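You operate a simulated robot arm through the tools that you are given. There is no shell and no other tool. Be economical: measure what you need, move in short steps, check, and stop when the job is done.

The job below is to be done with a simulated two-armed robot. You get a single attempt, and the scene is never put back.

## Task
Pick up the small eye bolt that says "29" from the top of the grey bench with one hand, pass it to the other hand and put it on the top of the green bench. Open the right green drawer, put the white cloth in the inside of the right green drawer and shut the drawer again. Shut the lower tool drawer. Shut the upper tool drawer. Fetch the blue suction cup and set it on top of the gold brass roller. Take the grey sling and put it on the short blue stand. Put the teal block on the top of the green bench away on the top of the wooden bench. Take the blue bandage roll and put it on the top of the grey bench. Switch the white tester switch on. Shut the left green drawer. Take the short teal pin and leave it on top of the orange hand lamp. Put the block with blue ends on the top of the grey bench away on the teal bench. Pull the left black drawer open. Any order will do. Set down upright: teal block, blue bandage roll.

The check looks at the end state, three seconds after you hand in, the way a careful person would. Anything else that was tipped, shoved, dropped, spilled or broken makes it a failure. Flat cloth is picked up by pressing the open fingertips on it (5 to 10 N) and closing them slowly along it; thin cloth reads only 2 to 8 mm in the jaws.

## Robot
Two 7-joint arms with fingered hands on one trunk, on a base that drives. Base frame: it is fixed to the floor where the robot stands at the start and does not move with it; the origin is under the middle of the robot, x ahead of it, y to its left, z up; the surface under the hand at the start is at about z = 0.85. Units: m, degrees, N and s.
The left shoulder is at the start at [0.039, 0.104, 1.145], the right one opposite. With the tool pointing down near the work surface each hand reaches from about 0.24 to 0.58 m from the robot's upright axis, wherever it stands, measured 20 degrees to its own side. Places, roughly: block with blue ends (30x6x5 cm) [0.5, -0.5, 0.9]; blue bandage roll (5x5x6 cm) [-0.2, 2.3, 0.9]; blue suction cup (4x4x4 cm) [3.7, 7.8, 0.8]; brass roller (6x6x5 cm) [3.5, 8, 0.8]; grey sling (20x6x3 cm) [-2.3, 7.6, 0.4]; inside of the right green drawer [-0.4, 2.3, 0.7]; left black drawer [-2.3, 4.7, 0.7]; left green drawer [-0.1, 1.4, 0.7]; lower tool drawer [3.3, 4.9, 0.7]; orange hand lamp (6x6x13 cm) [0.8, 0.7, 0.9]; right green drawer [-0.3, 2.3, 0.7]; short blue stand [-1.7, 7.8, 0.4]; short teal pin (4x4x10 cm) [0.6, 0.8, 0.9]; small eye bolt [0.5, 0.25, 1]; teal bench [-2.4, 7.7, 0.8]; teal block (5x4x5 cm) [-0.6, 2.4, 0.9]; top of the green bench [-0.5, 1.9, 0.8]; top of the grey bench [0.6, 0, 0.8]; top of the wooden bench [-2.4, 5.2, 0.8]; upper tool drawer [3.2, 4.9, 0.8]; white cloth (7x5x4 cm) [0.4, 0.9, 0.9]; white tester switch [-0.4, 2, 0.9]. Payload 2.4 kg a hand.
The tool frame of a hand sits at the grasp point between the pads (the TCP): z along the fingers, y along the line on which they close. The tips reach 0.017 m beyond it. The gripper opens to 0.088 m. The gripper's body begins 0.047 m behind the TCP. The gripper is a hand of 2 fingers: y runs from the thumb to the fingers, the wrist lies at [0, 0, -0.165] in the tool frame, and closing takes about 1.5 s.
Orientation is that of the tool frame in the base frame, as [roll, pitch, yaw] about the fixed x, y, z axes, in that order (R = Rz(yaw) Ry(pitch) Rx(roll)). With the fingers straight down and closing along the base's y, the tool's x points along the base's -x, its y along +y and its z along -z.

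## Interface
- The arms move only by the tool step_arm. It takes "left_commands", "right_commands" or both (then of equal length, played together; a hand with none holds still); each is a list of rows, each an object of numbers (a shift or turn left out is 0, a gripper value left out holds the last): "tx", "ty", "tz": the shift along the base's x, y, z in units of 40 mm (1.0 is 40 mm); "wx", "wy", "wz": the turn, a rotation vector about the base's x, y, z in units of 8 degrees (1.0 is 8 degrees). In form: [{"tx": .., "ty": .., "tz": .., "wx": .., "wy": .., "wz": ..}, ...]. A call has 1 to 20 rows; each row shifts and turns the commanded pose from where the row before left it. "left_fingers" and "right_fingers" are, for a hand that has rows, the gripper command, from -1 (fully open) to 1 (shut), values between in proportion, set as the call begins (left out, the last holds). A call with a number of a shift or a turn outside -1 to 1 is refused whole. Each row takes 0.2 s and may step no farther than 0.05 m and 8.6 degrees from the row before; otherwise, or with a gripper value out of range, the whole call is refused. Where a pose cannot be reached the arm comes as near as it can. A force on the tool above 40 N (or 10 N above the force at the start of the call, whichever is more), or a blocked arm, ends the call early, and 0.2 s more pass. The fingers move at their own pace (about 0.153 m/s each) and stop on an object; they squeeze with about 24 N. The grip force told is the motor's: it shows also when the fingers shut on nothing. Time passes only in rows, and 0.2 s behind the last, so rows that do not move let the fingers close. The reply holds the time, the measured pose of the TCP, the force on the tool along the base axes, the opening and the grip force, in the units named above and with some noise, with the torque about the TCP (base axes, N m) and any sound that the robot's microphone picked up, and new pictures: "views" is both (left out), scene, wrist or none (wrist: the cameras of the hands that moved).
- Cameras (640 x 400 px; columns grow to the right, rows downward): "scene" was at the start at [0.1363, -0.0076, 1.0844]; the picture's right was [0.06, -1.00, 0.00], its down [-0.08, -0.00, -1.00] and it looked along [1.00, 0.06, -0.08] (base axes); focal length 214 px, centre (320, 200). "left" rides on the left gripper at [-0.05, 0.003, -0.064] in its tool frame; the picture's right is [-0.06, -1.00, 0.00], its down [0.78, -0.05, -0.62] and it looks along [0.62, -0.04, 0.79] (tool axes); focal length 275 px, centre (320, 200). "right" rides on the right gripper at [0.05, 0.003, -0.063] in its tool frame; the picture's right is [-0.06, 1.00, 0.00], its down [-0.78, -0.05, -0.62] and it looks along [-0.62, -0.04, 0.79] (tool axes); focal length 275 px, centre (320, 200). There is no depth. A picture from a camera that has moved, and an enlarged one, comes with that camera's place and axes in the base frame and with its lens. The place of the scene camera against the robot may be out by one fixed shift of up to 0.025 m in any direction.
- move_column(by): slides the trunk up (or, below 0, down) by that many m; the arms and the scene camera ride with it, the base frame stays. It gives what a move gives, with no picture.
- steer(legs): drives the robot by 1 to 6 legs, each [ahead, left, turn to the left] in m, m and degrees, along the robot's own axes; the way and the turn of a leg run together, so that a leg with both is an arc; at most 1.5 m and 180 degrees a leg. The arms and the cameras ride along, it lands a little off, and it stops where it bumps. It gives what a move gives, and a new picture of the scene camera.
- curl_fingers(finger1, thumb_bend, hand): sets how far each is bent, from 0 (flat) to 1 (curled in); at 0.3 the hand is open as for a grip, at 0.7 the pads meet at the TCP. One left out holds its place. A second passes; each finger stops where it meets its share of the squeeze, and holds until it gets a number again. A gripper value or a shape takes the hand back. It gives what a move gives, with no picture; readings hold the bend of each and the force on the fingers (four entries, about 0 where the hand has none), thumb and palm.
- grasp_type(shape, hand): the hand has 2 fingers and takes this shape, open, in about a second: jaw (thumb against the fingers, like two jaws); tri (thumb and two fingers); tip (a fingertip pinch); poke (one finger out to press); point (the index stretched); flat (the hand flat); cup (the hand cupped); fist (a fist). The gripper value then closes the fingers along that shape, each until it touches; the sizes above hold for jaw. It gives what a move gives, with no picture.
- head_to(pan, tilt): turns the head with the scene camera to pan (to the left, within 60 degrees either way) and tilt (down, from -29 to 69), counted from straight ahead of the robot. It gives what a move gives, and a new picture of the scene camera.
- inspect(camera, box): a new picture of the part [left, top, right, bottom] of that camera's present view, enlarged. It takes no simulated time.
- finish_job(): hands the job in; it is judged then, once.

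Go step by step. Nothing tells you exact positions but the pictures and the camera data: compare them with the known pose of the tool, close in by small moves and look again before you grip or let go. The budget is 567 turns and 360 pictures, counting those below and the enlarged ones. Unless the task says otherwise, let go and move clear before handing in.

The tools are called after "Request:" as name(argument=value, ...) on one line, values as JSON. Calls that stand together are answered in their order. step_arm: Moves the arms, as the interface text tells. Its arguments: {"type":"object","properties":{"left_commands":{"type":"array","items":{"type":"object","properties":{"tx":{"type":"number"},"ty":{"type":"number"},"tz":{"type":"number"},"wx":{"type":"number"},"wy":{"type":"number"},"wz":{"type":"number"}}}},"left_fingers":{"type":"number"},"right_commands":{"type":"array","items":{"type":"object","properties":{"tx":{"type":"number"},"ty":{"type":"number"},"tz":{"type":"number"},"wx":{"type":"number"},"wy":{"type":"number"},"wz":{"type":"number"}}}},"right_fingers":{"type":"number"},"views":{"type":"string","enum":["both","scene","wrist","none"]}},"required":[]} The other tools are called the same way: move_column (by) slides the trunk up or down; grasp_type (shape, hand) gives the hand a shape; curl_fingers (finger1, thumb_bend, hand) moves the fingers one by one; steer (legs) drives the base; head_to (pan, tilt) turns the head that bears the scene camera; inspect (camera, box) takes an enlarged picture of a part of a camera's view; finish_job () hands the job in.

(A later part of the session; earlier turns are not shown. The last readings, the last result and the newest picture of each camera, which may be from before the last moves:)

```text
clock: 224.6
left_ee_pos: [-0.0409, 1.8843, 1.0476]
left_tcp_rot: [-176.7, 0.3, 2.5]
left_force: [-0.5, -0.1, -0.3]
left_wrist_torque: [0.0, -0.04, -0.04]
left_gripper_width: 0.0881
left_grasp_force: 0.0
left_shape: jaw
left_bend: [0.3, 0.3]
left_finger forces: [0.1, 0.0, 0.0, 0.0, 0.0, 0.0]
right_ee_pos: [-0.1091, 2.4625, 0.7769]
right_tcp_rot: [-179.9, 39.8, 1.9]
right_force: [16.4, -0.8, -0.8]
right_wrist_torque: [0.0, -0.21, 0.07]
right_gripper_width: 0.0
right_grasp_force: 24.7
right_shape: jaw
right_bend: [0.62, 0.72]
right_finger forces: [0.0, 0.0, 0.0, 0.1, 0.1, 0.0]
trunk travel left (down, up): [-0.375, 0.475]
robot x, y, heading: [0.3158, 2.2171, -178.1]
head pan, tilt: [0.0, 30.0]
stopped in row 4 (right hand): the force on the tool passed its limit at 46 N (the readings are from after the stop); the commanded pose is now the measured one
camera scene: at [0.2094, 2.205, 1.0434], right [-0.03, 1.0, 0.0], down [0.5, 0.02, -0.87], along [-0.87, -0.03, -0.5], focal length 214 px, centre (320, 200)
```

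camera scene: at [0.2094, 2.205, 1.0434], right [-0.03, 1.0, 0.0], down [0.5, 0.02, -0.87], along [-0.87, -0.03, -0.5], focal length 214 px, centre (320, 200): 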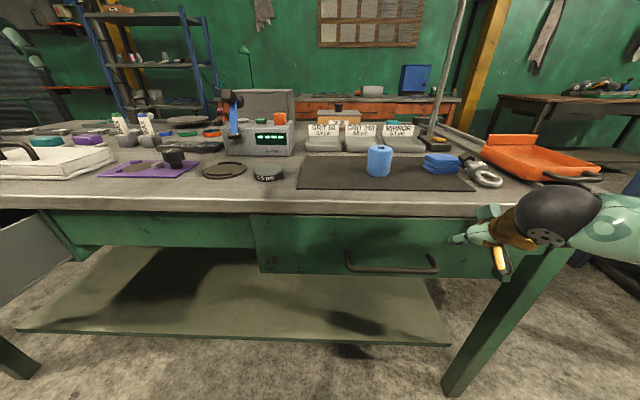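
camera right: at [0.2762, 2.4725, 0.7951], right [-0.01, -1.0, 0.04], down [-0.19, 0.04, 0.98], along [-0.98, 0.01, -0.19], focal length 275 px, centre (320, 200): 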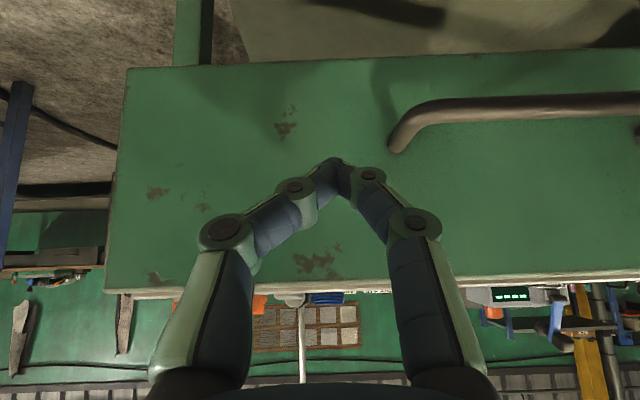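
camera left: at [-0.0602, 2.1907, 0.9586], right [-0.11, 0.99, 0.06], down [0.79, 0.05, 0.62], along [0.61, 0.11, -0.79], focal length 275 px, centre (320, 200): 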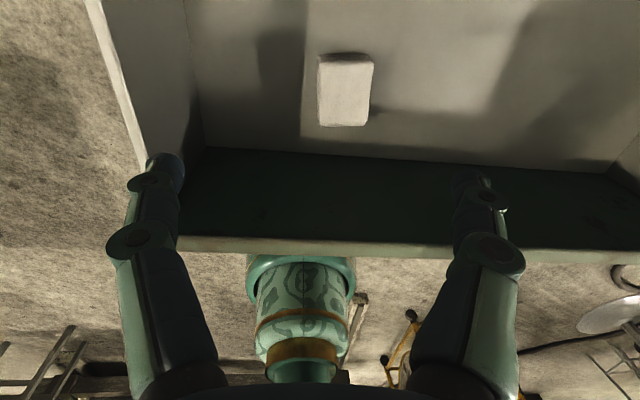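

The right drawer is shut with the cloth inside. I'll back off and go to the left green drawer, using the same push pose.

Request:
step_arm(right_commands=[{"tx": 0.6}, {"tx": 0.6}], views="none")

Request:
steer(legs=[[-0.3, 0, 0], [0, 0.8, 0]])

```text
clock: 225.2
left_ee_pos: [-0.0429, 1.8852, 1.0476]
left_tcp_rot: [-176.7, 0.2, 2.5]
left_force: [-0.7, -0.4, -0.6]
left_wrist_torque: [0.03, -0.03, -0.01]
left_gripper_width: 0.0879
left_grasp_force: 0.1
left_shape: jaw
left_bend: [0.3, 0.3]
left_finger forces: [0.1, 0.0, 0.0, 0.0, 0.1, 0.0]
right_ee_pos: [-0.0648, 2.4625, 0.778]
right_tcp_rot: [-179.8, 40.1, 2.0]
right_force: [-0.6, 0.4, -0.5]
right_wrist_torque: [-0.01, 0.0, -0.01]
right_gripper_width: 0.0
right_grasp_force: 23.4
right_shape: jaw
right_bend: [0.61, 0.68]
right_finger forces: [0.0, 0.0, 0.0, 0.0, 0.0, 0.0]
trunk travel left (down, up): [-0.375, 0.475]
robot x, y, heading: [0.3169, 2.2219, -178.0]
head pan, tilt: [0.0, 30.0]
```

```text
clock: 231.2
left_ee_pos: [0.2912, 1.0832, 1.0477]
left_tcp_rot: [-176.7, 0.2, 2.3]
left_force: [0.4, 0.8, 0.7]
left_wrist_torque: [0.02, -0.04, -0.02]
left_gripper_width: 0.0883
left_grasp_force: 0.1
left_shape: jaw
left_bend: [0.3, 0.3]
left_finger forces: [0.0, 0.1, 0.0, 0.0, 0.1, 0.0]
right_ee_pos: [0.2713, 1.6615, 0.7768]
right_tcp_rot: [-179.9, 39.8, 1.9]
right_force: [0.9, 0.4, 0.2]
right_wrist_torque: [0.0, 0.01, -0.01]
right_gripper_width: 0.0001
right_grasp_force: 24.0
right_shape: jaw
right_bend: [0.61, 0.68]
right_finger forces: [0.1, 0.0, 0.0, 0.1, 0.0, 0.0]
trunk travel left (down, up): [-0.375, 0.475]
robot x, y, heading: [0.6521, 1.4197, -178.4]
head pan, tilt: [0.0, 30.0]
camera scene: at [0.543, 1.4031, 1.0432], right [-0.03, 1.0, 0.0], down [0.5, 0.02, -0.87], along [-0.87, -0.03, -0.5], focal length 214 px, centre (320, 200)
```

scene: 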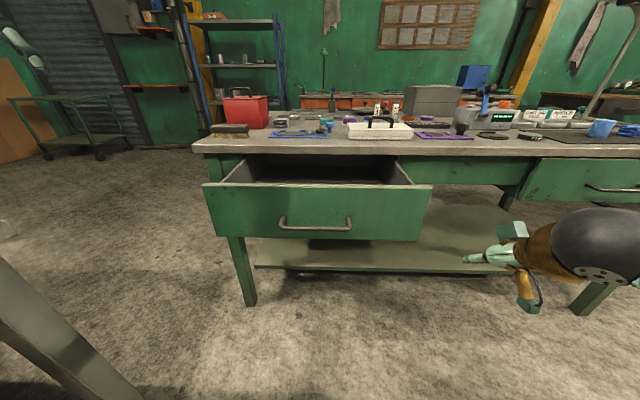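

The hand is just past the drawer's right edge. I'll strafe 0.12 m left and drive forward to push.

Request:
steer(legs=[[0, 0.12, 0], [0.33, 0, 0]])

Request:
step_arm(right_commands=[{"tx": -0.25}, {"tx": -0.2}, {"tx": -0.2}, {"tx": -0.2}, {"tx": -0.2}, {"tx": -0.2}, {"tx": -0.2}, {"tx": -0.2}], views="scene")

```text
clock: 234.2
left_ee_pos: [-0.0371, 0.9552, 1.0471]
left_tcp_rot: [-176.7, 0.2, 1.9]
left_force: [0.1, 0.7, 0.3]
left_wrist_torque: [-0.04, -0.02, -0.01]
left_gripper_width: 0.0883
left_grasp_force: 0.0
left_shape: jaw
left_bend: [0.3, 0.3]
left_finger forces: [0.0, 0.0, 0.0, 0.0, 0.0, 0.1]
right_ee_pos: [-0.0549, 1.5335, 0.7765]
right_tcp_rot: [-179.9, 40.2, 1.5]
right_force: [0.6, -0.9, 0.7]
right_wrist_torque: [0.03, -0.02, 0.02]
right_gripper_width: 0.0002
right_grasp_force: 23.4
right_shape: jaw
right_bend: [0.61, 0.73]
right_finger forces: [0.0, 0.0, 0.1, 0.0, 0.0, 0.0]
trunk travel left (down, up): [-0.375, 0.475]
robot x, y, heading: [0.3222, 1.2904, -178.4]
head pan, tilt: [0.0, 30.0]
camera scene: at [0.2159, 1.274, 1.0431], right [-0.02, 1.0, 0.0], down [0.5, 0.01, -0.87], along [-0.87, -0.02, -0.5], focal length 214 px, centre (320, 200)
```

scene: 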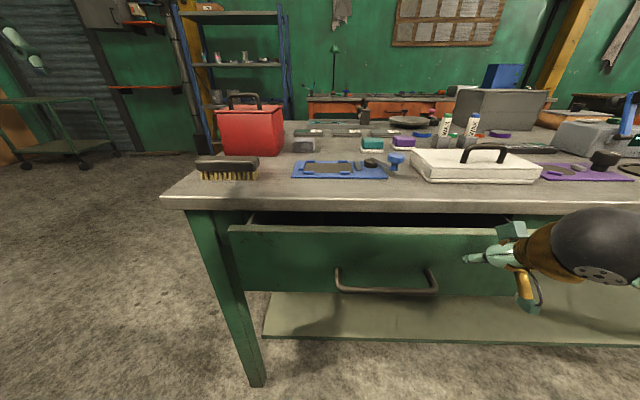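

```text
clock: 236.0
left_ee_pos: [-0.0357, 0.9555, 1.0486]
left_tcp_rot: [-176.6, 0.3, 1.8]
left_force: [-0.9, 0.5, 0.2]
left_wrist_torque: [0.01, 0.0, 0.0]
left_gripper_width: 0.0881
left_grasp_force: 0.0
left_shape: jaw
left_bend: [0.3, 0.3]
left_finger forces: [0.0, 0.0, 0.0, 0.1, 0.0, 0.0]
right_ee_pos: [-0.1092, 1.5331, 0.7726]
right_tcp_rot: [-180.0, 39.1, 1.4]
right_force: [16.7, -0.7, 0.1]
right_wrist_torque: [-0.01, -0.22, 0.14]
right_gripper_width: 0.0
right_grasp_force: 24.2
right_shape: jaw
right_bend: [0.63, 0.73]
right_finger forces: [0.0, 0.1, 0.1, 0.0, 0.0, 0.1]
trunk travel left (down, up): [-0.375, 0.475]
robot x, y, heading: [0.3247, 1.2903, -178.6]
head pan, tilt: [0.0, 30.0]
stopped in row 8 (right hand): the force on the tool passed its limit at 46 N (the readings are from after the stop); the commanded pose is now the measured one
camera scene: at [0.2184, 1.2741, 1.0434], right [-0.02, 1.0, 0.0], down [0.5, 0.01, -0.87], along [-0.87, -0.02, -0.5], focal length 214 px, centre (320, 200)
```

scene: 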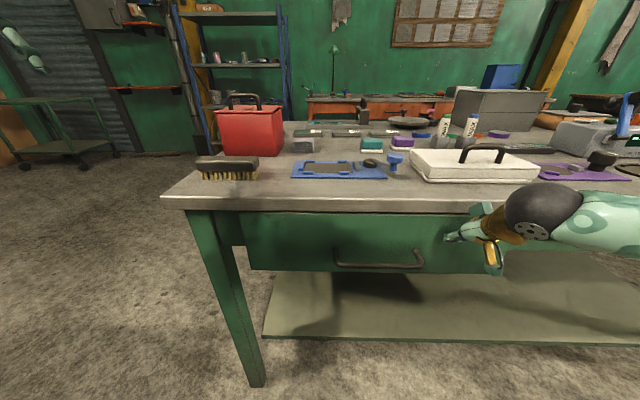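

The left drawer is shut too. Next is the white tester switch: I'll raise the right hand and move in front of the tester.

Request:
step_arm(right_commands=[{"tx": 0.7}, {"tx": 0.7}, {"tx": 0.4, "tz": 0.8}, {"tz": 0.9}, {"tz": 0.9}, {"tz": 0.9}, {"tz": 0.9}, {"tz": 0.9}, {"tz": 0.9}], views="none")

Request:
steer(legs=[[0, -0.45, 0], [0.12, 0, 0]])

```text
clock: 238.0
left_ee_pos: [-0.037, 0.9558, 1.0474]
left_tcp_rot: [-176.8, 0.2, 1.9]
left_force: [0.7, 0.3, 0.8]
left_wrist_torque: [0.0, -0.02, -0.01]
left_gripper_width: 0.0882
left_grasp_force: 0.0
left_shape: jaw
left_bend: [0.3, 0.3]
left_finger forces: [0.1, 0.0, 0.1, 0.1, 0.1, 0.0]
right_ee_pos: [-0.0396, 1.534, 1.0235]
right_tcp_rot: [-179.9, 39.3, 1.3]
right_force: [-0.9, -0.7, -0.7]
right_wrist_torque: [-0.02, 0.01, -0.03]
right_gripper_width: 0.0
right_grasp_force: 23.8
right_shape: jaw
right_bend: [0.62, 0.73]
right_finger forces: [0.0, 0.0, 0.0, 0.1, 0.0, 0.0]
trunk travel left (down, up): [-0.375, 0.475]
robot x, y, heading: [0.3215, 1.2907, -178.7]
head pan, tilt: [0.0, 30.0]
```

```text
clock: 241.5
left_ee_pos: [-0.17, 1.4051, 1.0468]
left_tcp_rot: [-176.7, 0.2, 2.0]
left_force: [0.8, -0.2, 0.2]
left_wrist_torque: [-0.01, 0.01, -0.03]
left_gripper_width: 0.0879
left_grasp_force: 0.0
left_shape: jaw
left_bend: [0.3, 0.3]
left_finger forces: [0.0, 0.0, 0.0, 0.0, 0.1, 0.0]
right_ee_pos: [-0.1739, 1.9821, 1.0224]
right_tcp_rot: [-179.9, 39.3, 1.5]
right_force: [-0.2, -0.3, -0.4]
right_wrist_torque: [0.01, -0.01, 0.01]
right_gripper_width: 0.0
right_grasp_force: 24.7
right_shape: jaw
right_bend: [0.62, 0.73]
right_finger forces: [0.0, 0.0, 0.0, 0.1, 0.1, 0.1]
trunk travel left (down, up): [-0.375, 0.475]
robot x, y, heading: [0.1964, 1.7412, -178.7]
head pan, tilt: [0.0, 30.0]
camera scene: at [0.0846, 1.723, 1.0431], right [-0.02, 1.0, 0.0], down [0.5, 0.01, -0.87], along [-0.87, -0.02, -0.5], focal length 214 px, centre (320, 200)
```

scene: 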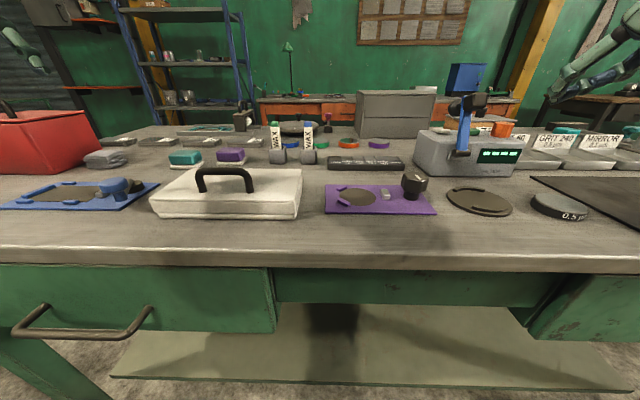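

Request:
inspect(camera="scene", box=[400, 80, 560, 190])

Request:
inspect(camera="right", box=[0, 0, 640, 400])

```text
3.64 times, centred on (480, 135) of scene
camera zoom: at [0.0846, 1.723, 1.0431], right [-0.02, 1.0, 0.0], down [0.5, 0.01, -0.87], along [-0.87, -0.02, -0.5], focal length 780 px, centre (-262, 436)
```

zoom: 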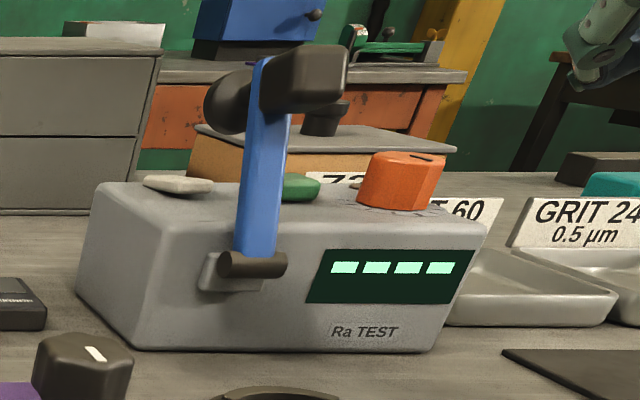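

```text
1.00 times, centred on (320, 200) of right (not enlarged: the box is as wide or as high as the picture)
camera zoom: at [-0.0932, 1.9813, 1.0385], right [-0.02, -1.0, 0.04], down [-0.22, 0.04, 0.98], along [-0.98, 0.01, -0.22], focal length 275 px, centre (320, 200)
```

zoom: 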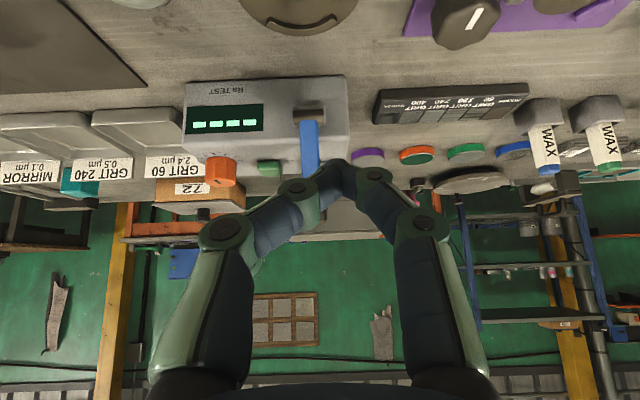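

The tester has a blue lever on its front and a white button, a green button and an orange knob on top. I'll look at them closely from above with the right wrist camera.

Request:
step_arm(right_commands=[{"tz": 0.9, "wy": -1}, {"tz": 0.9, "wy": -1}, {"tz": 0.4, "wy": -1}, {"wy": -1, "tx": -0.5}, {"wy": -0.9, "tx": -0.5}, {"tx": -0.5}], views="wrist")

```text
clock: 242.9
left_ee_pos: [-0.1686, 1.405, 1.0474]
left_tcp_rot: [-176.7, 0.2, 1.9]
left_force: [0.2, -0.6, -1.0]
left_wrist_torque: [0.03, -0.01, 0.01]
left_gripper_width: 0.0882
left_grasp_force: 0.0
left_shape: jaw
left_bend: [0.3, 0.3]
left_finger forces: [0.0, 0.0, 0.0, 0.0, 0.1, 0.0]
right_ee_pos: [-0.2341, 1.9831, 1.1094]
right_tcp_rot: [179.1, 0.1, 1.0]
right_force: [0.0, -0.6, -0.4]
right_wrist_torque: [-0.01, 0.0, -0.02]
right_gripper_width: 0.0003
right_grasp_force: 24.2
right_shape: jaw
right_bend: [0.62, 0.73]
right_finger forces: [0.1, 0.0, 0.0, 0.0, 0.0, 0.0]
trunk travel left (down, up): [-0.375, 0.475]
robot x, y, heading: [0.1898, 1.7406, -178.6]
head pan, tilt: [0.0, 30.0]
camera right: at [-0.1825, 1.982, 1.1715], right [-0.04, -1.0, 0.02], down [-0.78, 0.04, 0.62], along [-0.62, 0.01, -0.78], focal length 275 px, centre (320, 200)
```

right: 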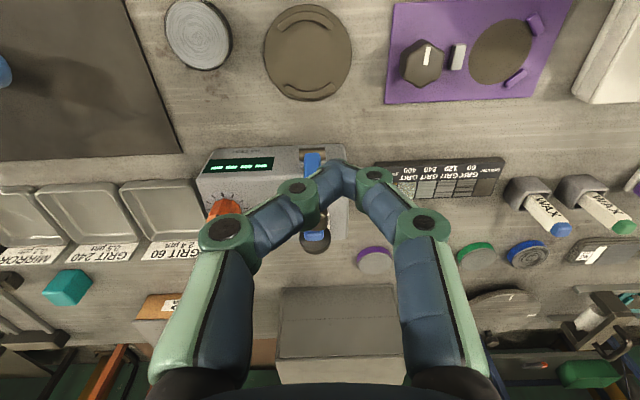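

Request:
step_arm(right_commands=[{"tx": 0.4}, {"ty": 0.2}, {}, {}], right_fingers=-1, views="wrist")

Request:
inspect(camera="right", box=[190, 110, 430, 260])

```text
clock: 243.9
left_ee_pos: [-0.1687, 1.4039, 1.0478]
left_tcp_rot: [-176.7, 0.2, 1.8]
left_force: [-0.2, -0.1, -0.3]
left_wrist_torque: [-0.01, 0.05, -0.02]
left_gripper_width: 0.0879
left_grasp_force: 0.0
left_shape: jaw
left_bend: [0.3, 0.3]
left_finger forces: [0.1, 0.0, 0.1, 0.0, 0.1, 0.0]
right_ee_pos: [-0.2161, 1.9916, 1.1102]
right_tcp_rot: [179.1, 0.1, 1.1]
right_force: [0.6, 1.0, 0.3]
right_wrist_torque: [-0.01, 0.0, -0.01]
right_gripper_width: 0.0879
right_grasp_force: 0.1
right_shape: jaw
right_bend: [0.3, 0.3]
right_finger forces: [0.1, 0.0, 0.1, 0.1, 0.0, 0.0]
trunk travel left (down, up): [-0.375, 0.475]
robot x, y, heading: [0.1942, 1.7378, -178.7]
head pan, tilt: [0.0, 30.0]
camera right: at [-0.165, 1.9896, 1.1716], right [-0.04, -1.0, 0.02], down [-0.78, 0.04, 0.62], along [-0.62, 0.01, -0.78], focal length 275 px, centre (320, 200)
```

right: 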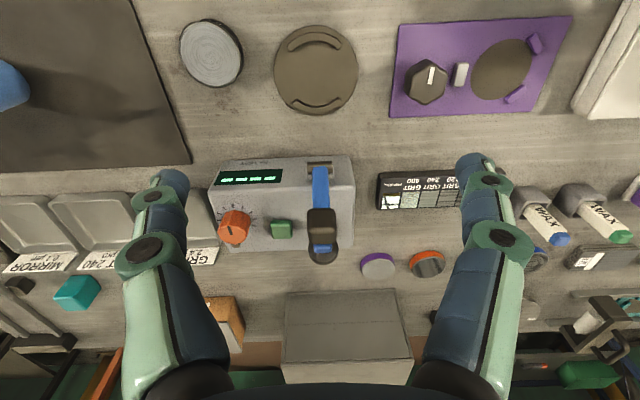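

```text
2.67 times, centred on (310, 185) of right
camera zoom: at [-0.165, 1.9896, 1.1716], right [-0.04, -1.0, 0.02], down [-0.78, 0.04, 0.62], along [-0.62, 0.01, -0.78], focal length 734 px, centre (347, 240)
```

zoom: 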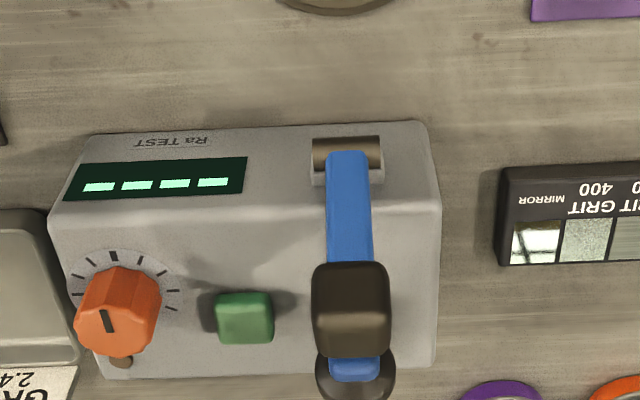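

Request:
inspect(camera="scene", box=[415, 85, 515, 147])

Request:
step_arm(right_commands=[{"ty": -0.8}, {"ty": -0.8}, {"ty": -0.8}], views="none")

Request:
inspect(camera="right", box=[120, 130, 280, 290])

```text
6.40 times, centred on (465, 116) of scene
camera zoom: at [0.0849, 1.723, 1.0432], right [-0.02, 1.0, 0.0], down [0.5, 0.01, -0.87], along [-0.87, -0.02, -0.5], focal length 1373 px, centre (-608, 738)
```

zoom: 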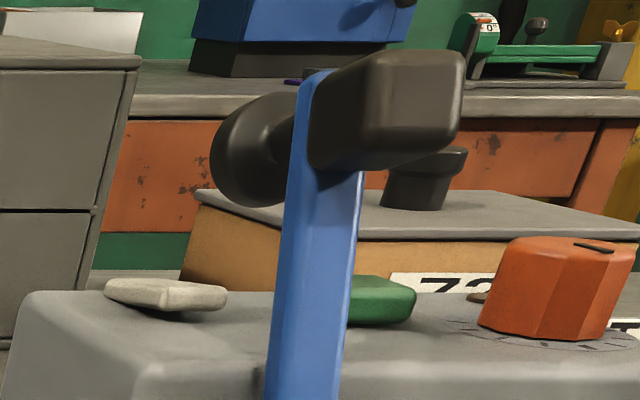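

```text
clock: 244.7
left_ee_pos: [-0.1686, 1.4032, 1.0481]
left_tcp_rot: [-176.7, 0.2, 1.8]
left_force: [-1.0, 0.6, 0.0]
left_wrist_torque: [0.01, -0.04, 0.0]
left_gripper_width: 0.0881
left_grasp_force: 0.0
left_shape: jaw
left_bend: [0.3, 0.3]
left_finger forces: [0.0, 0.0, 0.0, 0.1, 0.0, 0.0]
right_ee_pos: [-0.2189, 1.8969, 1.1095]
right_tcp_rot: [179.1, 0.1, 1.1]
right_force: [0.4, 0.7, 0.1]
right_wrist_torque: [-0.02, 0.02, 0.01]
right_gripper_width: 0.0881
right_grasp_force: 0.1
right_shape: jaw
right_bend: [0.3, 0.3]
right_finger forces: [0.0, 0.1, 0.0, 0.1, 0.0, 0.1]
trunk travel left (down, up): [-0.375, 0.475]
robot x, y, heading: [0.1937, 1.7379, -178.6]
head pan, tilt: [0.0, 30.0]
```

```text
2.50 times, centred on (200, 210) of right
camera zoom: at [-0.1662, 1.8942, 1.1711], right [-0.04, -1.0, 0.02], down [-0.78, 0.04, 0.62], along [-0.62, 0.01, -0.78], focal length 688 px, centre (620, 175)
```

zoom: 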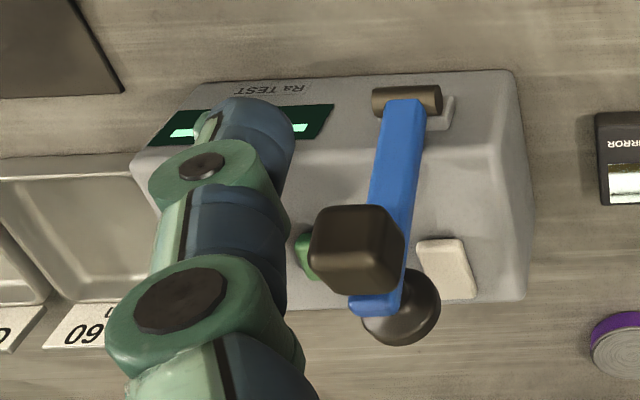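

The white one is a small paddle on top of the tester, next to the lever. I'll look closer at its tilt.

Request:
inspect(camera="scene", box=[425, 120, 465, 145])

Request:
inspect(camera="right", box=[200, 210, 264, 250])

```text
16.00 times, centred on (445, 132) of scene
camera zoom: at [0.0848, 1.7229, 1.0431], right [-0.02, 1.0, 0.0], down [0.5, 0.01, -0.87], along [-0.87, -0.02, -0.5], focal length 3432 px, centre (-1680, 1280)
```

zoom: 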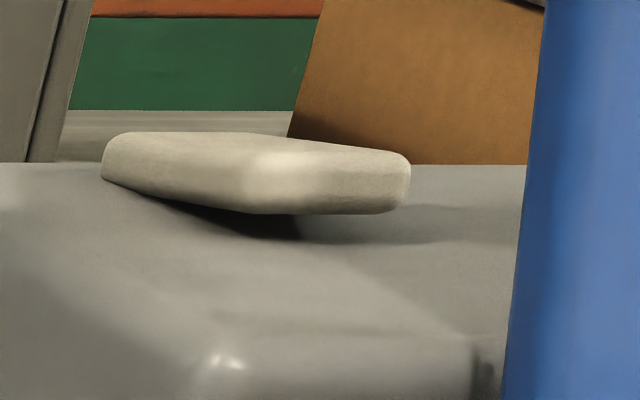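

```text
10.00 times, centred on (232, 230) of right
camera zoom: at [-0.1662, 1.8942, 1.1711], right [-0.04, -1.0, 0.02], down [-0.78, 0.04, 0.62], along [-0.62, 0.01, -0.78], focal length 2753 px, centre (1200, -100)
```

zoom: 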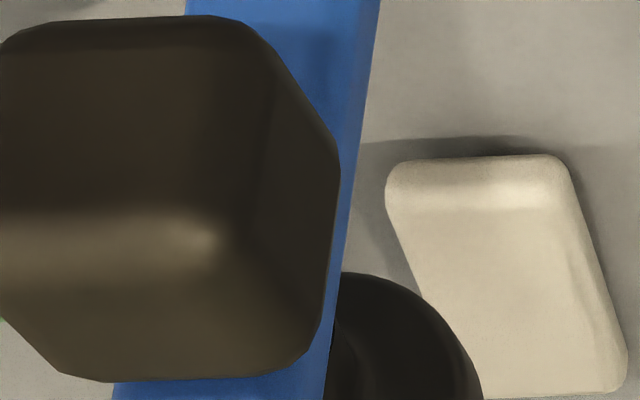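

The white paddle is a rocker whose front edge is raised, so it's in the off position and I should press the front edge down. It's near [−0.36, 1.965, 0.95]. I'll approach with closed, tilted fingers.

Request:
step_arm(right_commands=[{"wy": 1, "ty": 0.4}, {"wy": 1, "ty": 0.4}, {"wy": 1, "ty": 0.4}, {"wy": 1, "ty": 0.4}, {"wy": 1, "tx": -0.5}, {"tx": -0.5, "tz": -0.5}, {"tx": -0.5, "tz": -0.5}, {"tx": -0.3, "tz": -0.5}], right_fingers=1, views="both")

```text
clock: 246.5
left_ee_pos: [-0.1692, 1.4043, 1.0468]
left_tcp_rot: [-176.8, 0.2, 1.9]
left_force: [0.6, 0.3, -0.8]
left_wrist_torque: [0.01, 0.02, 0.01]
left_gripper_width: 0.0881
left_grasp_force: 0.0
left_shape: jaw
left_bend: [0.3, 0.3]
left_finger forces: [0.0, 0.1, 0.0, 0.1, 0.1, 0.0]
right_ee_pos: [-0.2918, 1.9591, 1.0501]
right_tcp_rot: [-179.9, 40.1, 1.6]
right_force: [-0.2, 0.2, 0.9]
right_wrist_torque: [-0.02, -0.05, 0.01]
right_gripper_width: 0.0
right_grasp_force: 23.7
right_shape: jaw
right_bend: [0.52, 0.66]
right_finger forces: [0.0, 0.1, 0.0, 0.0, 0.0, 0.1]
trunk travel left (down, up): [-0.375, 0.475]
robot x, y, heading: [0.1918, 1.7369, -178.6]
head pan, tilt: [0.0, 30.0]
camera scene: at [0.0848, 1.723, 1.0431], right [-0.02, 1.0, 0.0], down [0.5, 0.01, -0.87], along [-0.87, -0.02, -0.5], focal length 214 px, centre (320, 200)
camera right: at [-0.2104, 1.9578, 1.0646], right [-0.02, -1.0, 0.04], down [-0.2, 0.04, 0.98], along [-0.98, 0.01, -0.2], focal length 275 px, centre (320, 200)
```

scene: 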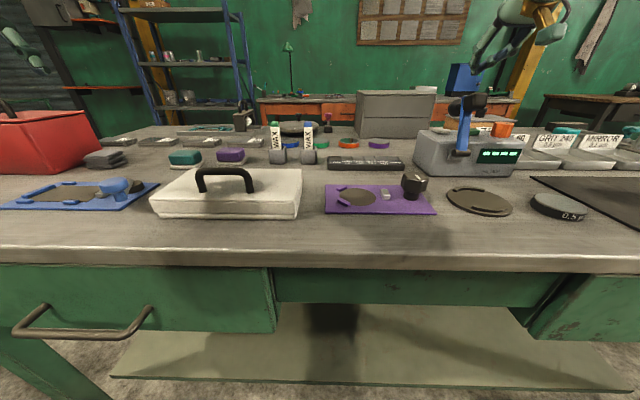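
right: 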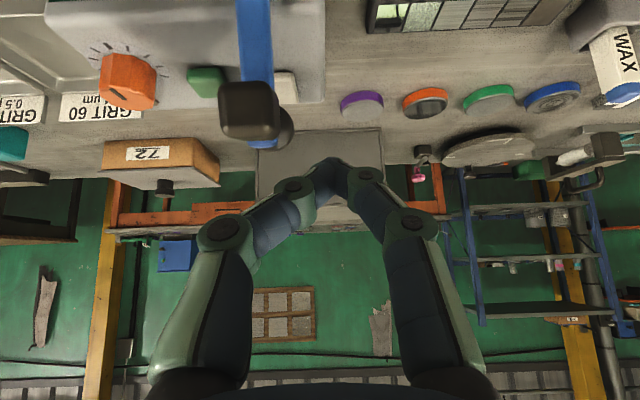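

The blue lever's knob would get in the way of the fingers' bulge. I'll back off, drive a little closer, and come down vertically with the hand turned 90° and leaning away from the lever.

Request:
step_arm(right_commands=[{"tx": 0.8, "tz": 0.5}, {"tx": 0.8, "tz": 0.5}, {"wy": -1, "tz": 0.4}, {"wy": -1, "tz": 0.4}, {"wy": -1}, {"wy": -1}, {"wy": -1}, {"wz": 1}, {"wz": 1}, {"wz": 1}, {"wz": 1}, {"wz": 1}, {"wz": 1}, {"wz": 1}, {"wz": 1}, {"wz": 1}, {"wz": 1}, {"wz": 1}], views="none")

Request:
steer(legs=[[0.06, 0, 0]])

```text
clock: 250.3
left_ee_pos: [-0.1687, 1.4041, 1.0479]
left_tcp_rot: [-176.7, 0.2, 1.9]
left_force: [0.0, -0.1, 0.2]
left_wrist_torque: [0.0, 0.01, 0.0]
left_gripper_width: 0.0881
left_grasp_force: 0.2
left_shape: jaw
left_bend: [0.3, 0.3]
left_finger forces: [0.1, 0.0, 0.0, 0.1, 0.0, 0.0]
right_ee_pos: [-0.224, 1.9594, 1.124]
right_tcp_rot: [179.1, 0.2, 89.3]
right_force: [0.5, 0.6, 0.4]
right_wrist_torque: [-0.01, 0.0, 0.03]
right_gripper_width: 0.0
right_grasp_force: 24.3
right_shape: jaw
right_bend: [0.52, 0.66]
right_finger forces: [0.0, 0.0, 0.0, 0.0, 0.1, 0.1]
trunk travel left (down, up): [-0.375, 0.475]
robot x, y, heading: [0.1919, 1.7405, -178.7]
head pan, tilt: [0.0, 30.0]
```

```text
clock: 251.3
left_ee_pos: [-0.2289, 1.4025, 1.0469]
left_tcp_rot: [-176.7, 0.1, 1.9]
left_force: [-1.0, 0.3, -0.4]
left_wrist_torque: [-0.02, 0.01, 0.01]
left_gripper_width: 0.088
left_grasp_force: 0.1
left_shape: jaw
left_bend: [0.3, 0.3]
left_finger forces: [0.0, 0.0, 0.0, 0.0, 0.0, 0.0]
right_ee_pos: [-0.2854, 1.9567, 1.1223]
right_tcp_rot: [179.1, 0.2, 89.1]
right_force: [-0.1, -0.8, -0.2]
right_wrist_torque: [-0.03, -0.01, -0.02]
right_gripper_width: 0.0
right_grasp_force: 23.9
right_shape: jaw
right_bend: [0.52, 0.66]
right_finger forces: [0.0, 0.0, 0.1, 0.0, 0.0, 0.0]
trunk travel left (down, up): [-0.375, 0.475]
robot x, y, heading: [0.1352, 1.7405, -178.5]
head pan, tilt: [0.0, 30.0]
camera scene: at [0.0251, 1.7216, 1.0431], right [-0.02, 1.0, 0.0], down [0.5, 0.01, -0.87], along [-0.87, -0.02, -0.5], focal length 214 px, centre (320, 200)
```

scene: 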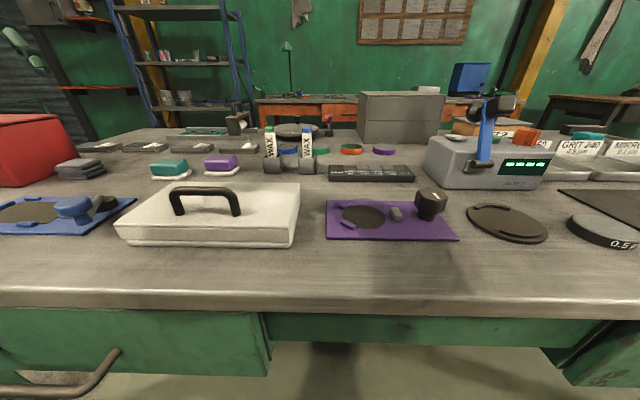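

I'll lean the hand 20° and move to a point above the paddle to look.

Request:
step_arm(right_commands=[{"wx": 1}, {"wx": 1}, {"wx": 0.5}, {"tx": -0.6, "tz": -0.3}, {"tx": -0.6, "tz": -0.4}, {"tx": -0.6, "tz": -0.5}, {"tx": -0.6, "tz": -0.5}], views="both")

```text
clock: 252.9
left_ee_pos: [-0.2283, 1.4027, 1.0468]
left_tcp_rot: [-176.7, 0.3, 1.9]
left_force: [0.3, 0.0, 0.4]
left_wrist_torque: [0.0, -0.02, 0.0]
left_gripper_width: 0.088
left_grasp_force: 0.1
left_shape: jaw
left_bend: [0.3, 0.3]
left_finger forces: [0.0, 0.0, 0.0, 0.0, 0.1, 0.0]
right_ee_pos: [-0.3791, 1.9564, 1.0571]
right_tcp_rot: [179.5, -19.9, 89.1]
right_force: [-0.8, -0.1, -0.9]
right_wrist_torque: [0.02, -0.03, 0.02]
right_gripper_width: 0.0
right_grasp_force: 23.6
right_shape: jaw
right_bend: [0.52, 0.66]
right_finger forces: [0.1, 0.0, 0.1, 0.0, 0.1, 0.0]
trunk travel left (down, up): [-0.375, 0.475]
robot x, y, heading: [0.1342, 1.7373, -178.8]
head pan, tilt: [0.0, 30.0]
camera scene: at [0.0255, 1.7215, 1.0431], right [-0.02, 1.0, 0.0], down [0.5, 0.01, -0.87], along [-0.87, -0.02, -0.5], focal length 214 px, centre (320, 200)
camera right: at [-0.3747, 1.9815, 1.1311], right [1.0, -0.08, -0.01], down [-0.07, -0.95, 0.31], along [-0.03, -0.31, -0.95], focal length 275 px, centre (320, 200)
```

scene: 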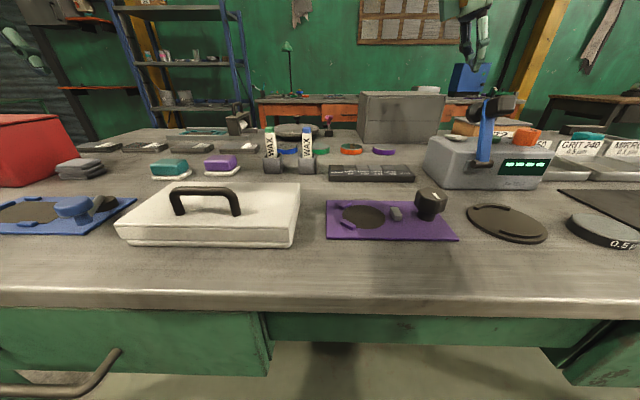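
right: 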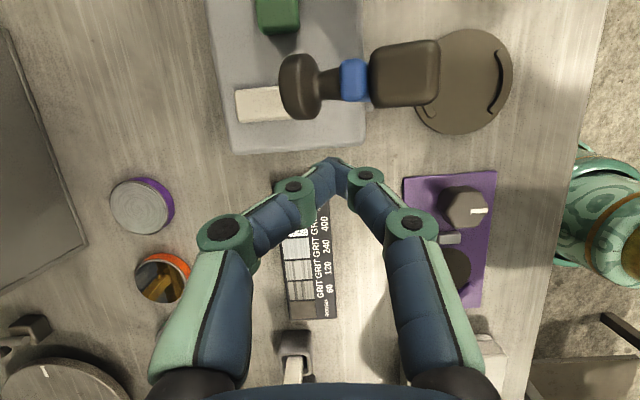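

I now have a clear top view. The paddle's raised front end is at about [−0.397, 1.988, 0.95], under the lever's handle. I'll lean the hand to about 48° and come in from the side.

Request:
step_arm(right_commands=[{"ty": -0.5}, {"ty": -0.5, "wx": 1}, {"wx": 1}, {"wx": 1}, {"wx": 0.5, "tx": -0.4}], views="wrist")

```text
clock: 254.1
left_ee_pos: [-0.2284, 1.4032, 1.0469]
left_tcp_rot: [-176.6, 0.2, 1.9]
left_force: [0.1, 0.2, -0.5]
left_wrist_torque: [-0.01, 0.03, 0.02]
left_gripper_width: 0.0881
left_grasp_force: 0.1
left_shape: jaw
left_bend: [0.3, 0.3]
left_finger forces: [0.1, 0.0, 0.0, 0.1, 0.1, 0.0]
right_ee_pos: [-0.3954, 1.9173, 1.0553]
right_tcp_rot: [-180.0, -48.1, 88.8]
right_force: [0.0, 0.1, 0.0]
right_wrist_torque: [-0.03, 0.0, -0.04]
right_gripper_width: 0.0
right_grasp_force: 24.4
right_shape: jaw
right_bend: [0.52, 0.66]
right_finger forces: [0.1, 0.0, 0.0, 0.0, 0.0, 0.1]
trunk travel left (down, up): [-0.375, 0.475]
robot x, y, heading: [0.1335, 1.7408, -178.7]
head pan, tilt: [0.0, 30.0]
camera right: at [-0.392, 1.9031, 1.1332], right [1.0, -0.06, -0.05], down [-0.07, -0.98, -0.17], along [-0.04, 0.17, -0.98], focal length 275 px, centre (320, 200)
```

right: 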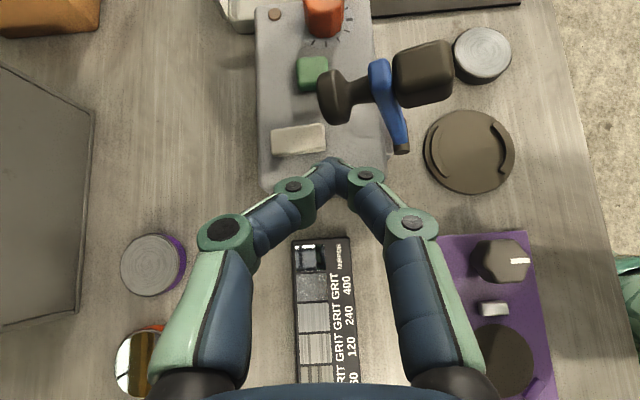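

The view is clear. I'll bring the tip to about [−0.402, 1.978] just above the paddle's front end, from the side and below the lever's handle.

Request:
step_arm(right_commands=[{"tx": -0.17, "tz": -0.6, "ty": 0.2}, {"tz": -0.6, "ty": 0.25}, {"tz": -0.4}, {"ty": 0.5, "tz": -0.3}, {"ty": 0.25}], views="wrist")

```text
clock: 255.3
left_ee_pos: [-0.227, 1.4028, 1.0477]
left_tcp_rot: [-176.7, 0.2, 2.0]
left_force: [-0.4, 0.4, -0.3]
left_wrist_torque: [0.03, -0.03, -0.01]
left_gripper_width: 0.088
left_grasp_force: 0.0
left_shape: jaw
left_bend: [0.3, 0.3]
left_finger forces: [0.1, 0.0, 0.1, 0.0, 0.0, 0.0]
right_ee_pos: [-0.4051, 1.9652, 0.9791]
right_tcp_rot: [180.0, -47.7, 88.8]
right_force: [0.4, 0.4, -0.3]
right_wrist_torque: [-0.02, 0.01, -0.03]
right_gripper_width: 0.0002
right_grasp_force: 23.8
right_shape: jaw
right_bend: [0.52, 0.66]
right_finger forces: [0.1, 0.0, 0.1, 0.0, 0.0, 0.0]
trunk travel left (down, up): [-0.375, 0.475]
robot x, y, heading: [0.1303, 1.7378, -178.5]
head pan, tilt: [0.0, 30.0]
camera right: at [-0.3994, 1.9515, 1.0569], right [1.0, -0.06, -0.05], down [-0.07, -0.98, -0.17], along [-0.04, 0.17, -0.99], focal length 275 px, centre (320, 200)
```

right: 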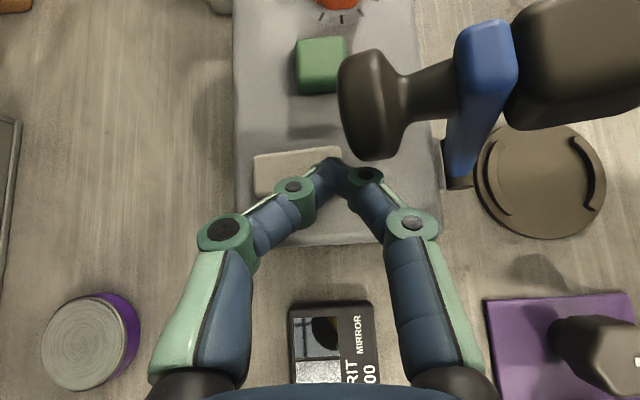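

The tip is over the paddle's front end. I'll press down in small steps.

Request:
step_arm(right_commands=[{"tz": -0.25}, {"tz": -0.15}, {"tz": -0.1}, {"tz": -0.1}], views="wrist")

```text
clock: 256.3
left_ee_pos: [-0.2281, 1.402, 1.046]
left_tcp_rot: [-176.7, 0.2, 1.9]
left_force: [0.7, -0.2, 0.4]
left_wrist_torque: [-0.01, 0.01, 0.0]
left_gripper_width: 0.0879
left_grasp_force: 0.1
left_shape: jaw
left_bend: [0.3, 0.3]
left_finger forces: [0.0, 0.1, 0.0, 0.0, 0.0, 0.1]
right_ee_pos: [-0.404, 1.9652, 0.9541]
right_tcp_rot: [-180.0, -47.9, 88.8]
right_force: [0.4, 0.3, -0.4]
right_wrist_torque: [-0.02, -0.02, 0.0]
right_gripper_width: 0.0
right_grasp_force: 24.5
right_shape: jaw
right_bend: [0.52, 0.66]
right_finger forces: [0.1, 0.0, 0.1, 0.1, 0.0, 0.0]
trunk travel left (down, up): [-0.375, 0.475]
robot x, y, heading: [0.134, 1.7395, -178.4]
head pan, tilt: [0.0, 30.0]
camera right: at [-0.3991, 1.9516, 1.0319], right [1.0, -0.06, -0.05], down [-0.07, -0.98, -0.17], along [-0.04, 0.17, -0.99], focal length 275 px, centre (320, 200)
```

right: 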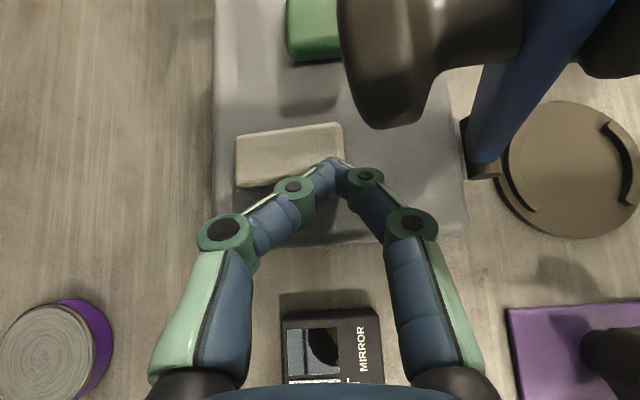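

Request:
step_arm(right_commands=[{"ty": 0.15}, {"tz": -0.1}, {"tz": -0.1}, {"tz": -0.1}, {"tz": -0.1}], views="wrist")

```text
clock: 257.5
left_ee_pos: [-0.2265, 1.4016, 1.0483]
left_tcp_rot: [-176.7, 0.3, 1.9]
left_force: [0.2, 0.0, -0.1]
left_wrist_torque: [-0.02, 0.01, 0.0]
left_gripper_width: 0.0881
left_grasp_force: 0.0
left_shape: jaw
left_bend: [0.3, 0.3]
left_finger forces: [0.1, 0.0, 0.0, 0.1, 0.0, 0.1]
right_ee_pos: [-0.4046, 1.9708, 0.9464]
right_tcp_rot: [-178.8, -48.3, 87.7]
right_force: [3.7, -0.7, 20.1]
right_wrist_torque: [0.24, -0.12, -0.05]
right_gripper_width: 0.0003
right_grasp_force: 24.2
right_shape: jaw
right_bend: [0.57, 0.67]
right_finger forces: [0.0, 0.1, 0.0, 0.0, 0.0, 0.0]
trunk travel left (down, up): [-0.375, 0.475]
robot x, y, heading: [0.1316, 1.7354, -178.7]
head pan, tilt: [0.0, 30.0]
heard: click
stopped in row 5 (right hand): the force on the tool passed its limit at 44 N (the readings are from after the stop); the commanded pose is now the measured one
camera right: at [-0.3986, 1.9573, 1.0247], right [1.0, -0.06, -0.06], down [-0.07, -0.98, -0.17], along [-0.05, 0.18, -0.98], focal length 275 px, centre (320, 200)
```

right: 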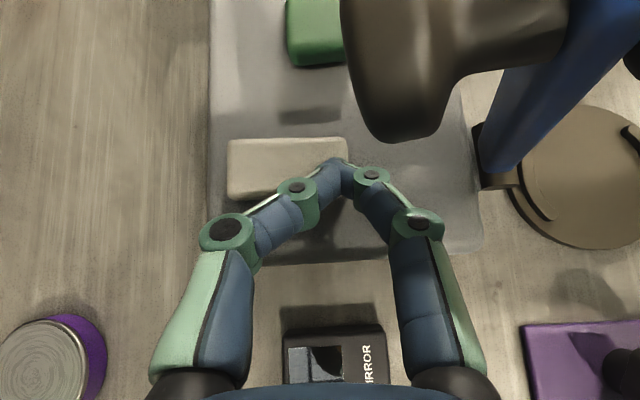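

I heard a click, so the switch flipped. I'll withdraw along the same path.

Request:
step_arm(right_commands=[{"tz": 0.2}, {"ty": -0.3, "tz": 0.1}, {"ty": -0.6}, {"ty": -0.6, "tz": 0.3}, {"tz": 0.7}, {"tz": 0.7}, {"tz": 0.7}, {"tx": 0.5, "tz": 0.5}], views="wrist")

Request:
inspect(camera="scene", box=[420, 115, 500, 165])

```text
clock: 259.3
left_ee_pos: [-0.2282, 1.4027, 1.047]
left_tcp_rot: [-176.6, 0.3, 1.8]
left_force: [-0.5, -0.2, 0.7]
left_wrist_torque: [0.0, -0.01, -0.03]
left_gripper_width: 0.088
left_grasp_force: 0.1
left_shape: jaw
left_bend: [0.3, 0.3]
left_finger forces: [0.0, 0.0, 0.1, 0.1, 0.0, 0.1]
right_ee_pos: [-0.3861, 1.9132, 1.0731]
right_tcp_rot: [-179.3, -48.2, 88.1]
right_force: [-0.1, 0.0, 0.4]
right_wrist_torque: [-0.02, 0.02, -0.01]
right_gripper_width: 0.0
right_grasp_force: 23.9
right_shape: jaw
right_bend: [0.57, 0.67]
right_finger forces: [0.0, 0.0, 0.1, 0.1, 0.0, 0.0]
trunk travel left (down, up): [-0.375, 0.475]
robot x, y, heading: [0.135, 1.7414, -178.6]
head pan, tilt: [0.0, 30.0]
camera right: at [-0.3806, 1.8989, 1.1502], right [1.0, -0.07, -0.05], down [-0.07, -0.98, -0.17], along [-0.04, 0.18, -0.98], focal length 275 px, centre (320, 200)
```

right: 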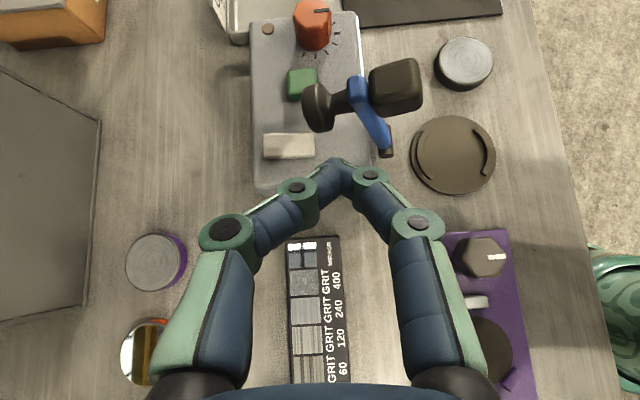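

```text
8.00 times, centred on (460, 140) of scene
camera zoom: at [0.0257, 1.7215, 1.0432], right [-0.02, 1.0, 0.0], down [0.5, 0.01, -0.87], along [-0.87, -0.02, -0.5], focal length 1716 px, centre (-800, 680)
```

zoom: 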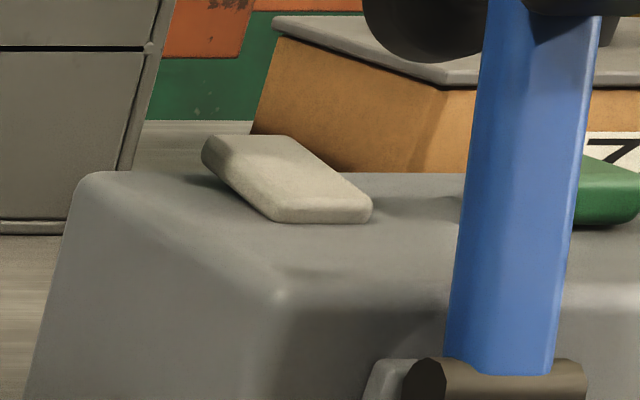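

The rocker is now pressed down at the front: the switch is on. Next is the bandage roll. I'll restore the right hand's orientation and move along the bench.

Request:
step_arm(right_commands=[{"tz": 0.7, "tx": 0.7, "wx": -1}, {"tz": 0.5, "tx": 0.7, "wx": -1}, {"tx": 0.7, "wx": -1}, {"tx": 0.7, "wx": -1}, {"tx": 0.6, "wx": -1}, {"wx": -1, "tx": 0.5}, {"wz": -1}, {"wz": -1}, {"wz": -1}, {"wz": -1}, {"wz": -1}, {"wz": -1}, {"wz": -1}, {"wz": -1}, {"wz": -1}, {"wz": -1}, {"wz": -1}], right_fingers=-1, views="none")

Request:
steer(legs=[[0, -0.38, 0]])

Request:
inspect(camera="right", box=[0, 0, 640, 400])

```text
clock: 262.9
left_ee_pos: [-0.2267, 1.403, 1.0463]
left_tcp_rot: [-176.6, 0.2, 1.8]
left_force: [-0.2, 0.8, -0.1]
left_wrist_torque: [0.04, -0.03, 0.03]
left_gripper_width: 0.088
left_grasp_force: 0.1
left_shape: jaw
left_bend: [0.3, 0.3]
left_finger forces: [0.0, 0.0, 0.0, 0.0, 0.1, 0.0]
right_ee_pos: [-0.2294, 1.9127, 1.1197]
right_tcp_rot: [179.3, -0.2, 0.6]
right_force: [-0.8, 0.0, -0.2]
right_wrist_torque: [0.01, 0.06, 0.05]
right_gripper_width: 0.0879
right_grasp_force: 0.0
right_shape: jaw
right_bend: [0.3, 0.3]
right_finger forces: [0.1, 0.1, 0.1, 0.0, 0.0, 0.0]
trunk travel left (down, up): [-0.375, 0.475]
robot x, y, heading: [0.1311, 1.7381, -178.7]
head pan, tilt: [0.0, 30.0]
```

```text
clock: 265.3
left_ee_pos: [-0.2369, 1.7808, 1.0468]
left_tcp_rot: [-176.8, 0.2, 2.0]
left_force: [0.8, -0.8, -0.2]
left_wrist_torque: [0.02, 0.01, 0.02]
left_gripper_width: 0.0881
left_grasp_force: 0.1
left_shape: jaw
left_bend: [0.3, 0.3]
left_finger forces: [0.0, 0.0, 0.0, 0.0, 0.0, 0.1]
right_ee_pos: [-0.2385, 2.2912, 1.1203]
right_tcp_rot: [179.3, -0.2, 0.8]
right_force: [-0.5, -0.7, -0.3]
right_wrist_torque: [0.02, 0.0, 0.02]
right_gripper_width: 0.0877
right_grasp_force: 0.1
right_shape: jaw
right_bend: [0.3, 0.3]
right_finger forces: [0.0, 0.0, 0.0, 0.1, 0.0, 0.0]
trunk travel left (down, up): [-0.375, 0.475]
robot x, y, heading: [0.1198, 2.1162, -178.8]
head pan, tilt: [0.0, 30.0]
camera scene: at [0.0164, 2.1007, 1.0431], right [-0.03, 1.0, 0.0], down [0.5, 0.01, -0.87], along [-0.87, -0.02, -0.5], focal length 214 px, centre (320, 200)
```

scene: 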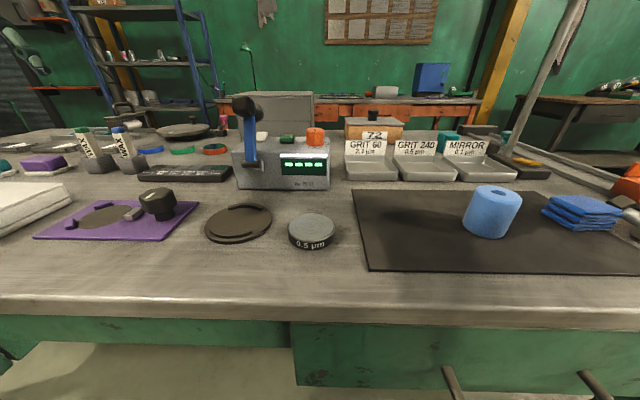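

```text
1.00 times, centred on (320, 200) of right (not enlarged: the box is as wide or as high as the picture)
camera zoom: at [-0.1876, 2.2894, 1.1819], right [-0.05, -1.0, 0.01], down [-0.79, 0.04, 0.62], along [-0.61, 0.02, -0.79], focal length 275 px, centre (320, 200)
```

zoom: 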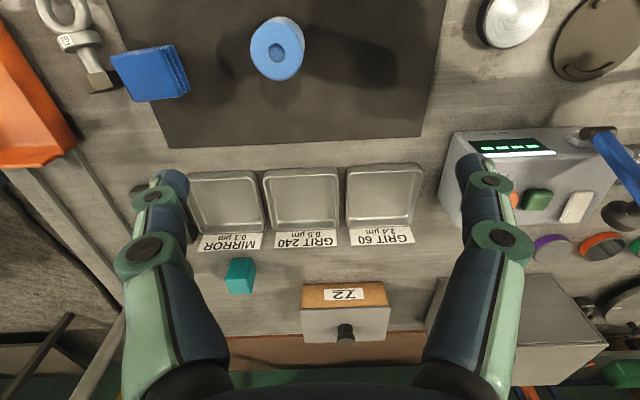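

The display is bright now. The bandage roll's centre is about [−0.223, 2.322]. I'll move the right hand over it and down.

Request:
step_arm(right_commands=[{"tx": 0.2, "ty": 0.39, "tz": -0.8}, {"tx": 0.2, "ty": 0.39, "tz": -0.8}, {"tz": -0.9}, {"tz": -0.9}], views="wrist")

```text
clock: 266.3
left_ee_pos: [-0.2371, 1.7814, 1.0472]
left_tcp_rot: [-176.6, 0.2, 2.0]
left_force: [-0.6, -0.5, 0.5]
left_wrist_torque: [-0.02, 0.0, 0.04]
left_gripper_width: 0.0882
left_grasp_force: 0.1
left_shape: jaw
left_bend: [0.3, 0.3]
left_finger forces: [0.1, 0.0, 0.0, 0.1, 0.1, 0.2]
right_ee_pos: [-0.2214, 2.3244, 0.9832]
right_tcp_rot: [179.4, -0.2, 0.8]
right_force: [0.4, 0.4, -1.0]
right_wrist_torque: [0.01, 0.0, 0.01]
right_gripper_width: 0.088
right_grasp_force: 0.0
right_shape: jaw
right_bend: [0.3, 0.3]
right_finger forces: [0.1, 0.0, 0.0, 0.0, 0.0, 0.0]
trunk travel left (down, up): [-0.375, 0.475]
robot x, y, heading: [0.1212, 2.1161, -178.6]
head pan, tilt: [0.0, 30.0]
camera right: at [-0.1702, 2.3228, 1.0449], right [-0.05, -1.0, 0.01], down [-0.79, 0.04, 0.62], along [-0.62, 0.02, -0.79], focal length 275 px, centre (320, 200)
```

right: 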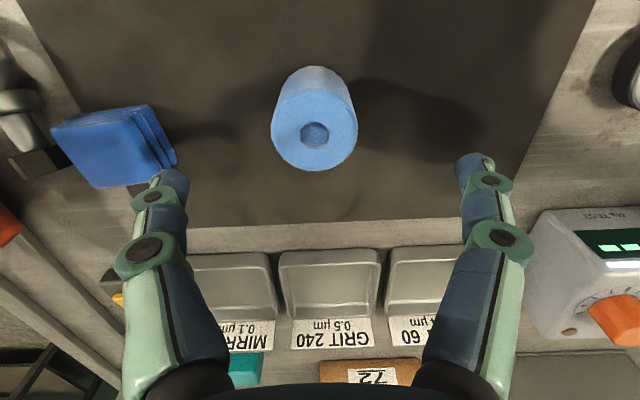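

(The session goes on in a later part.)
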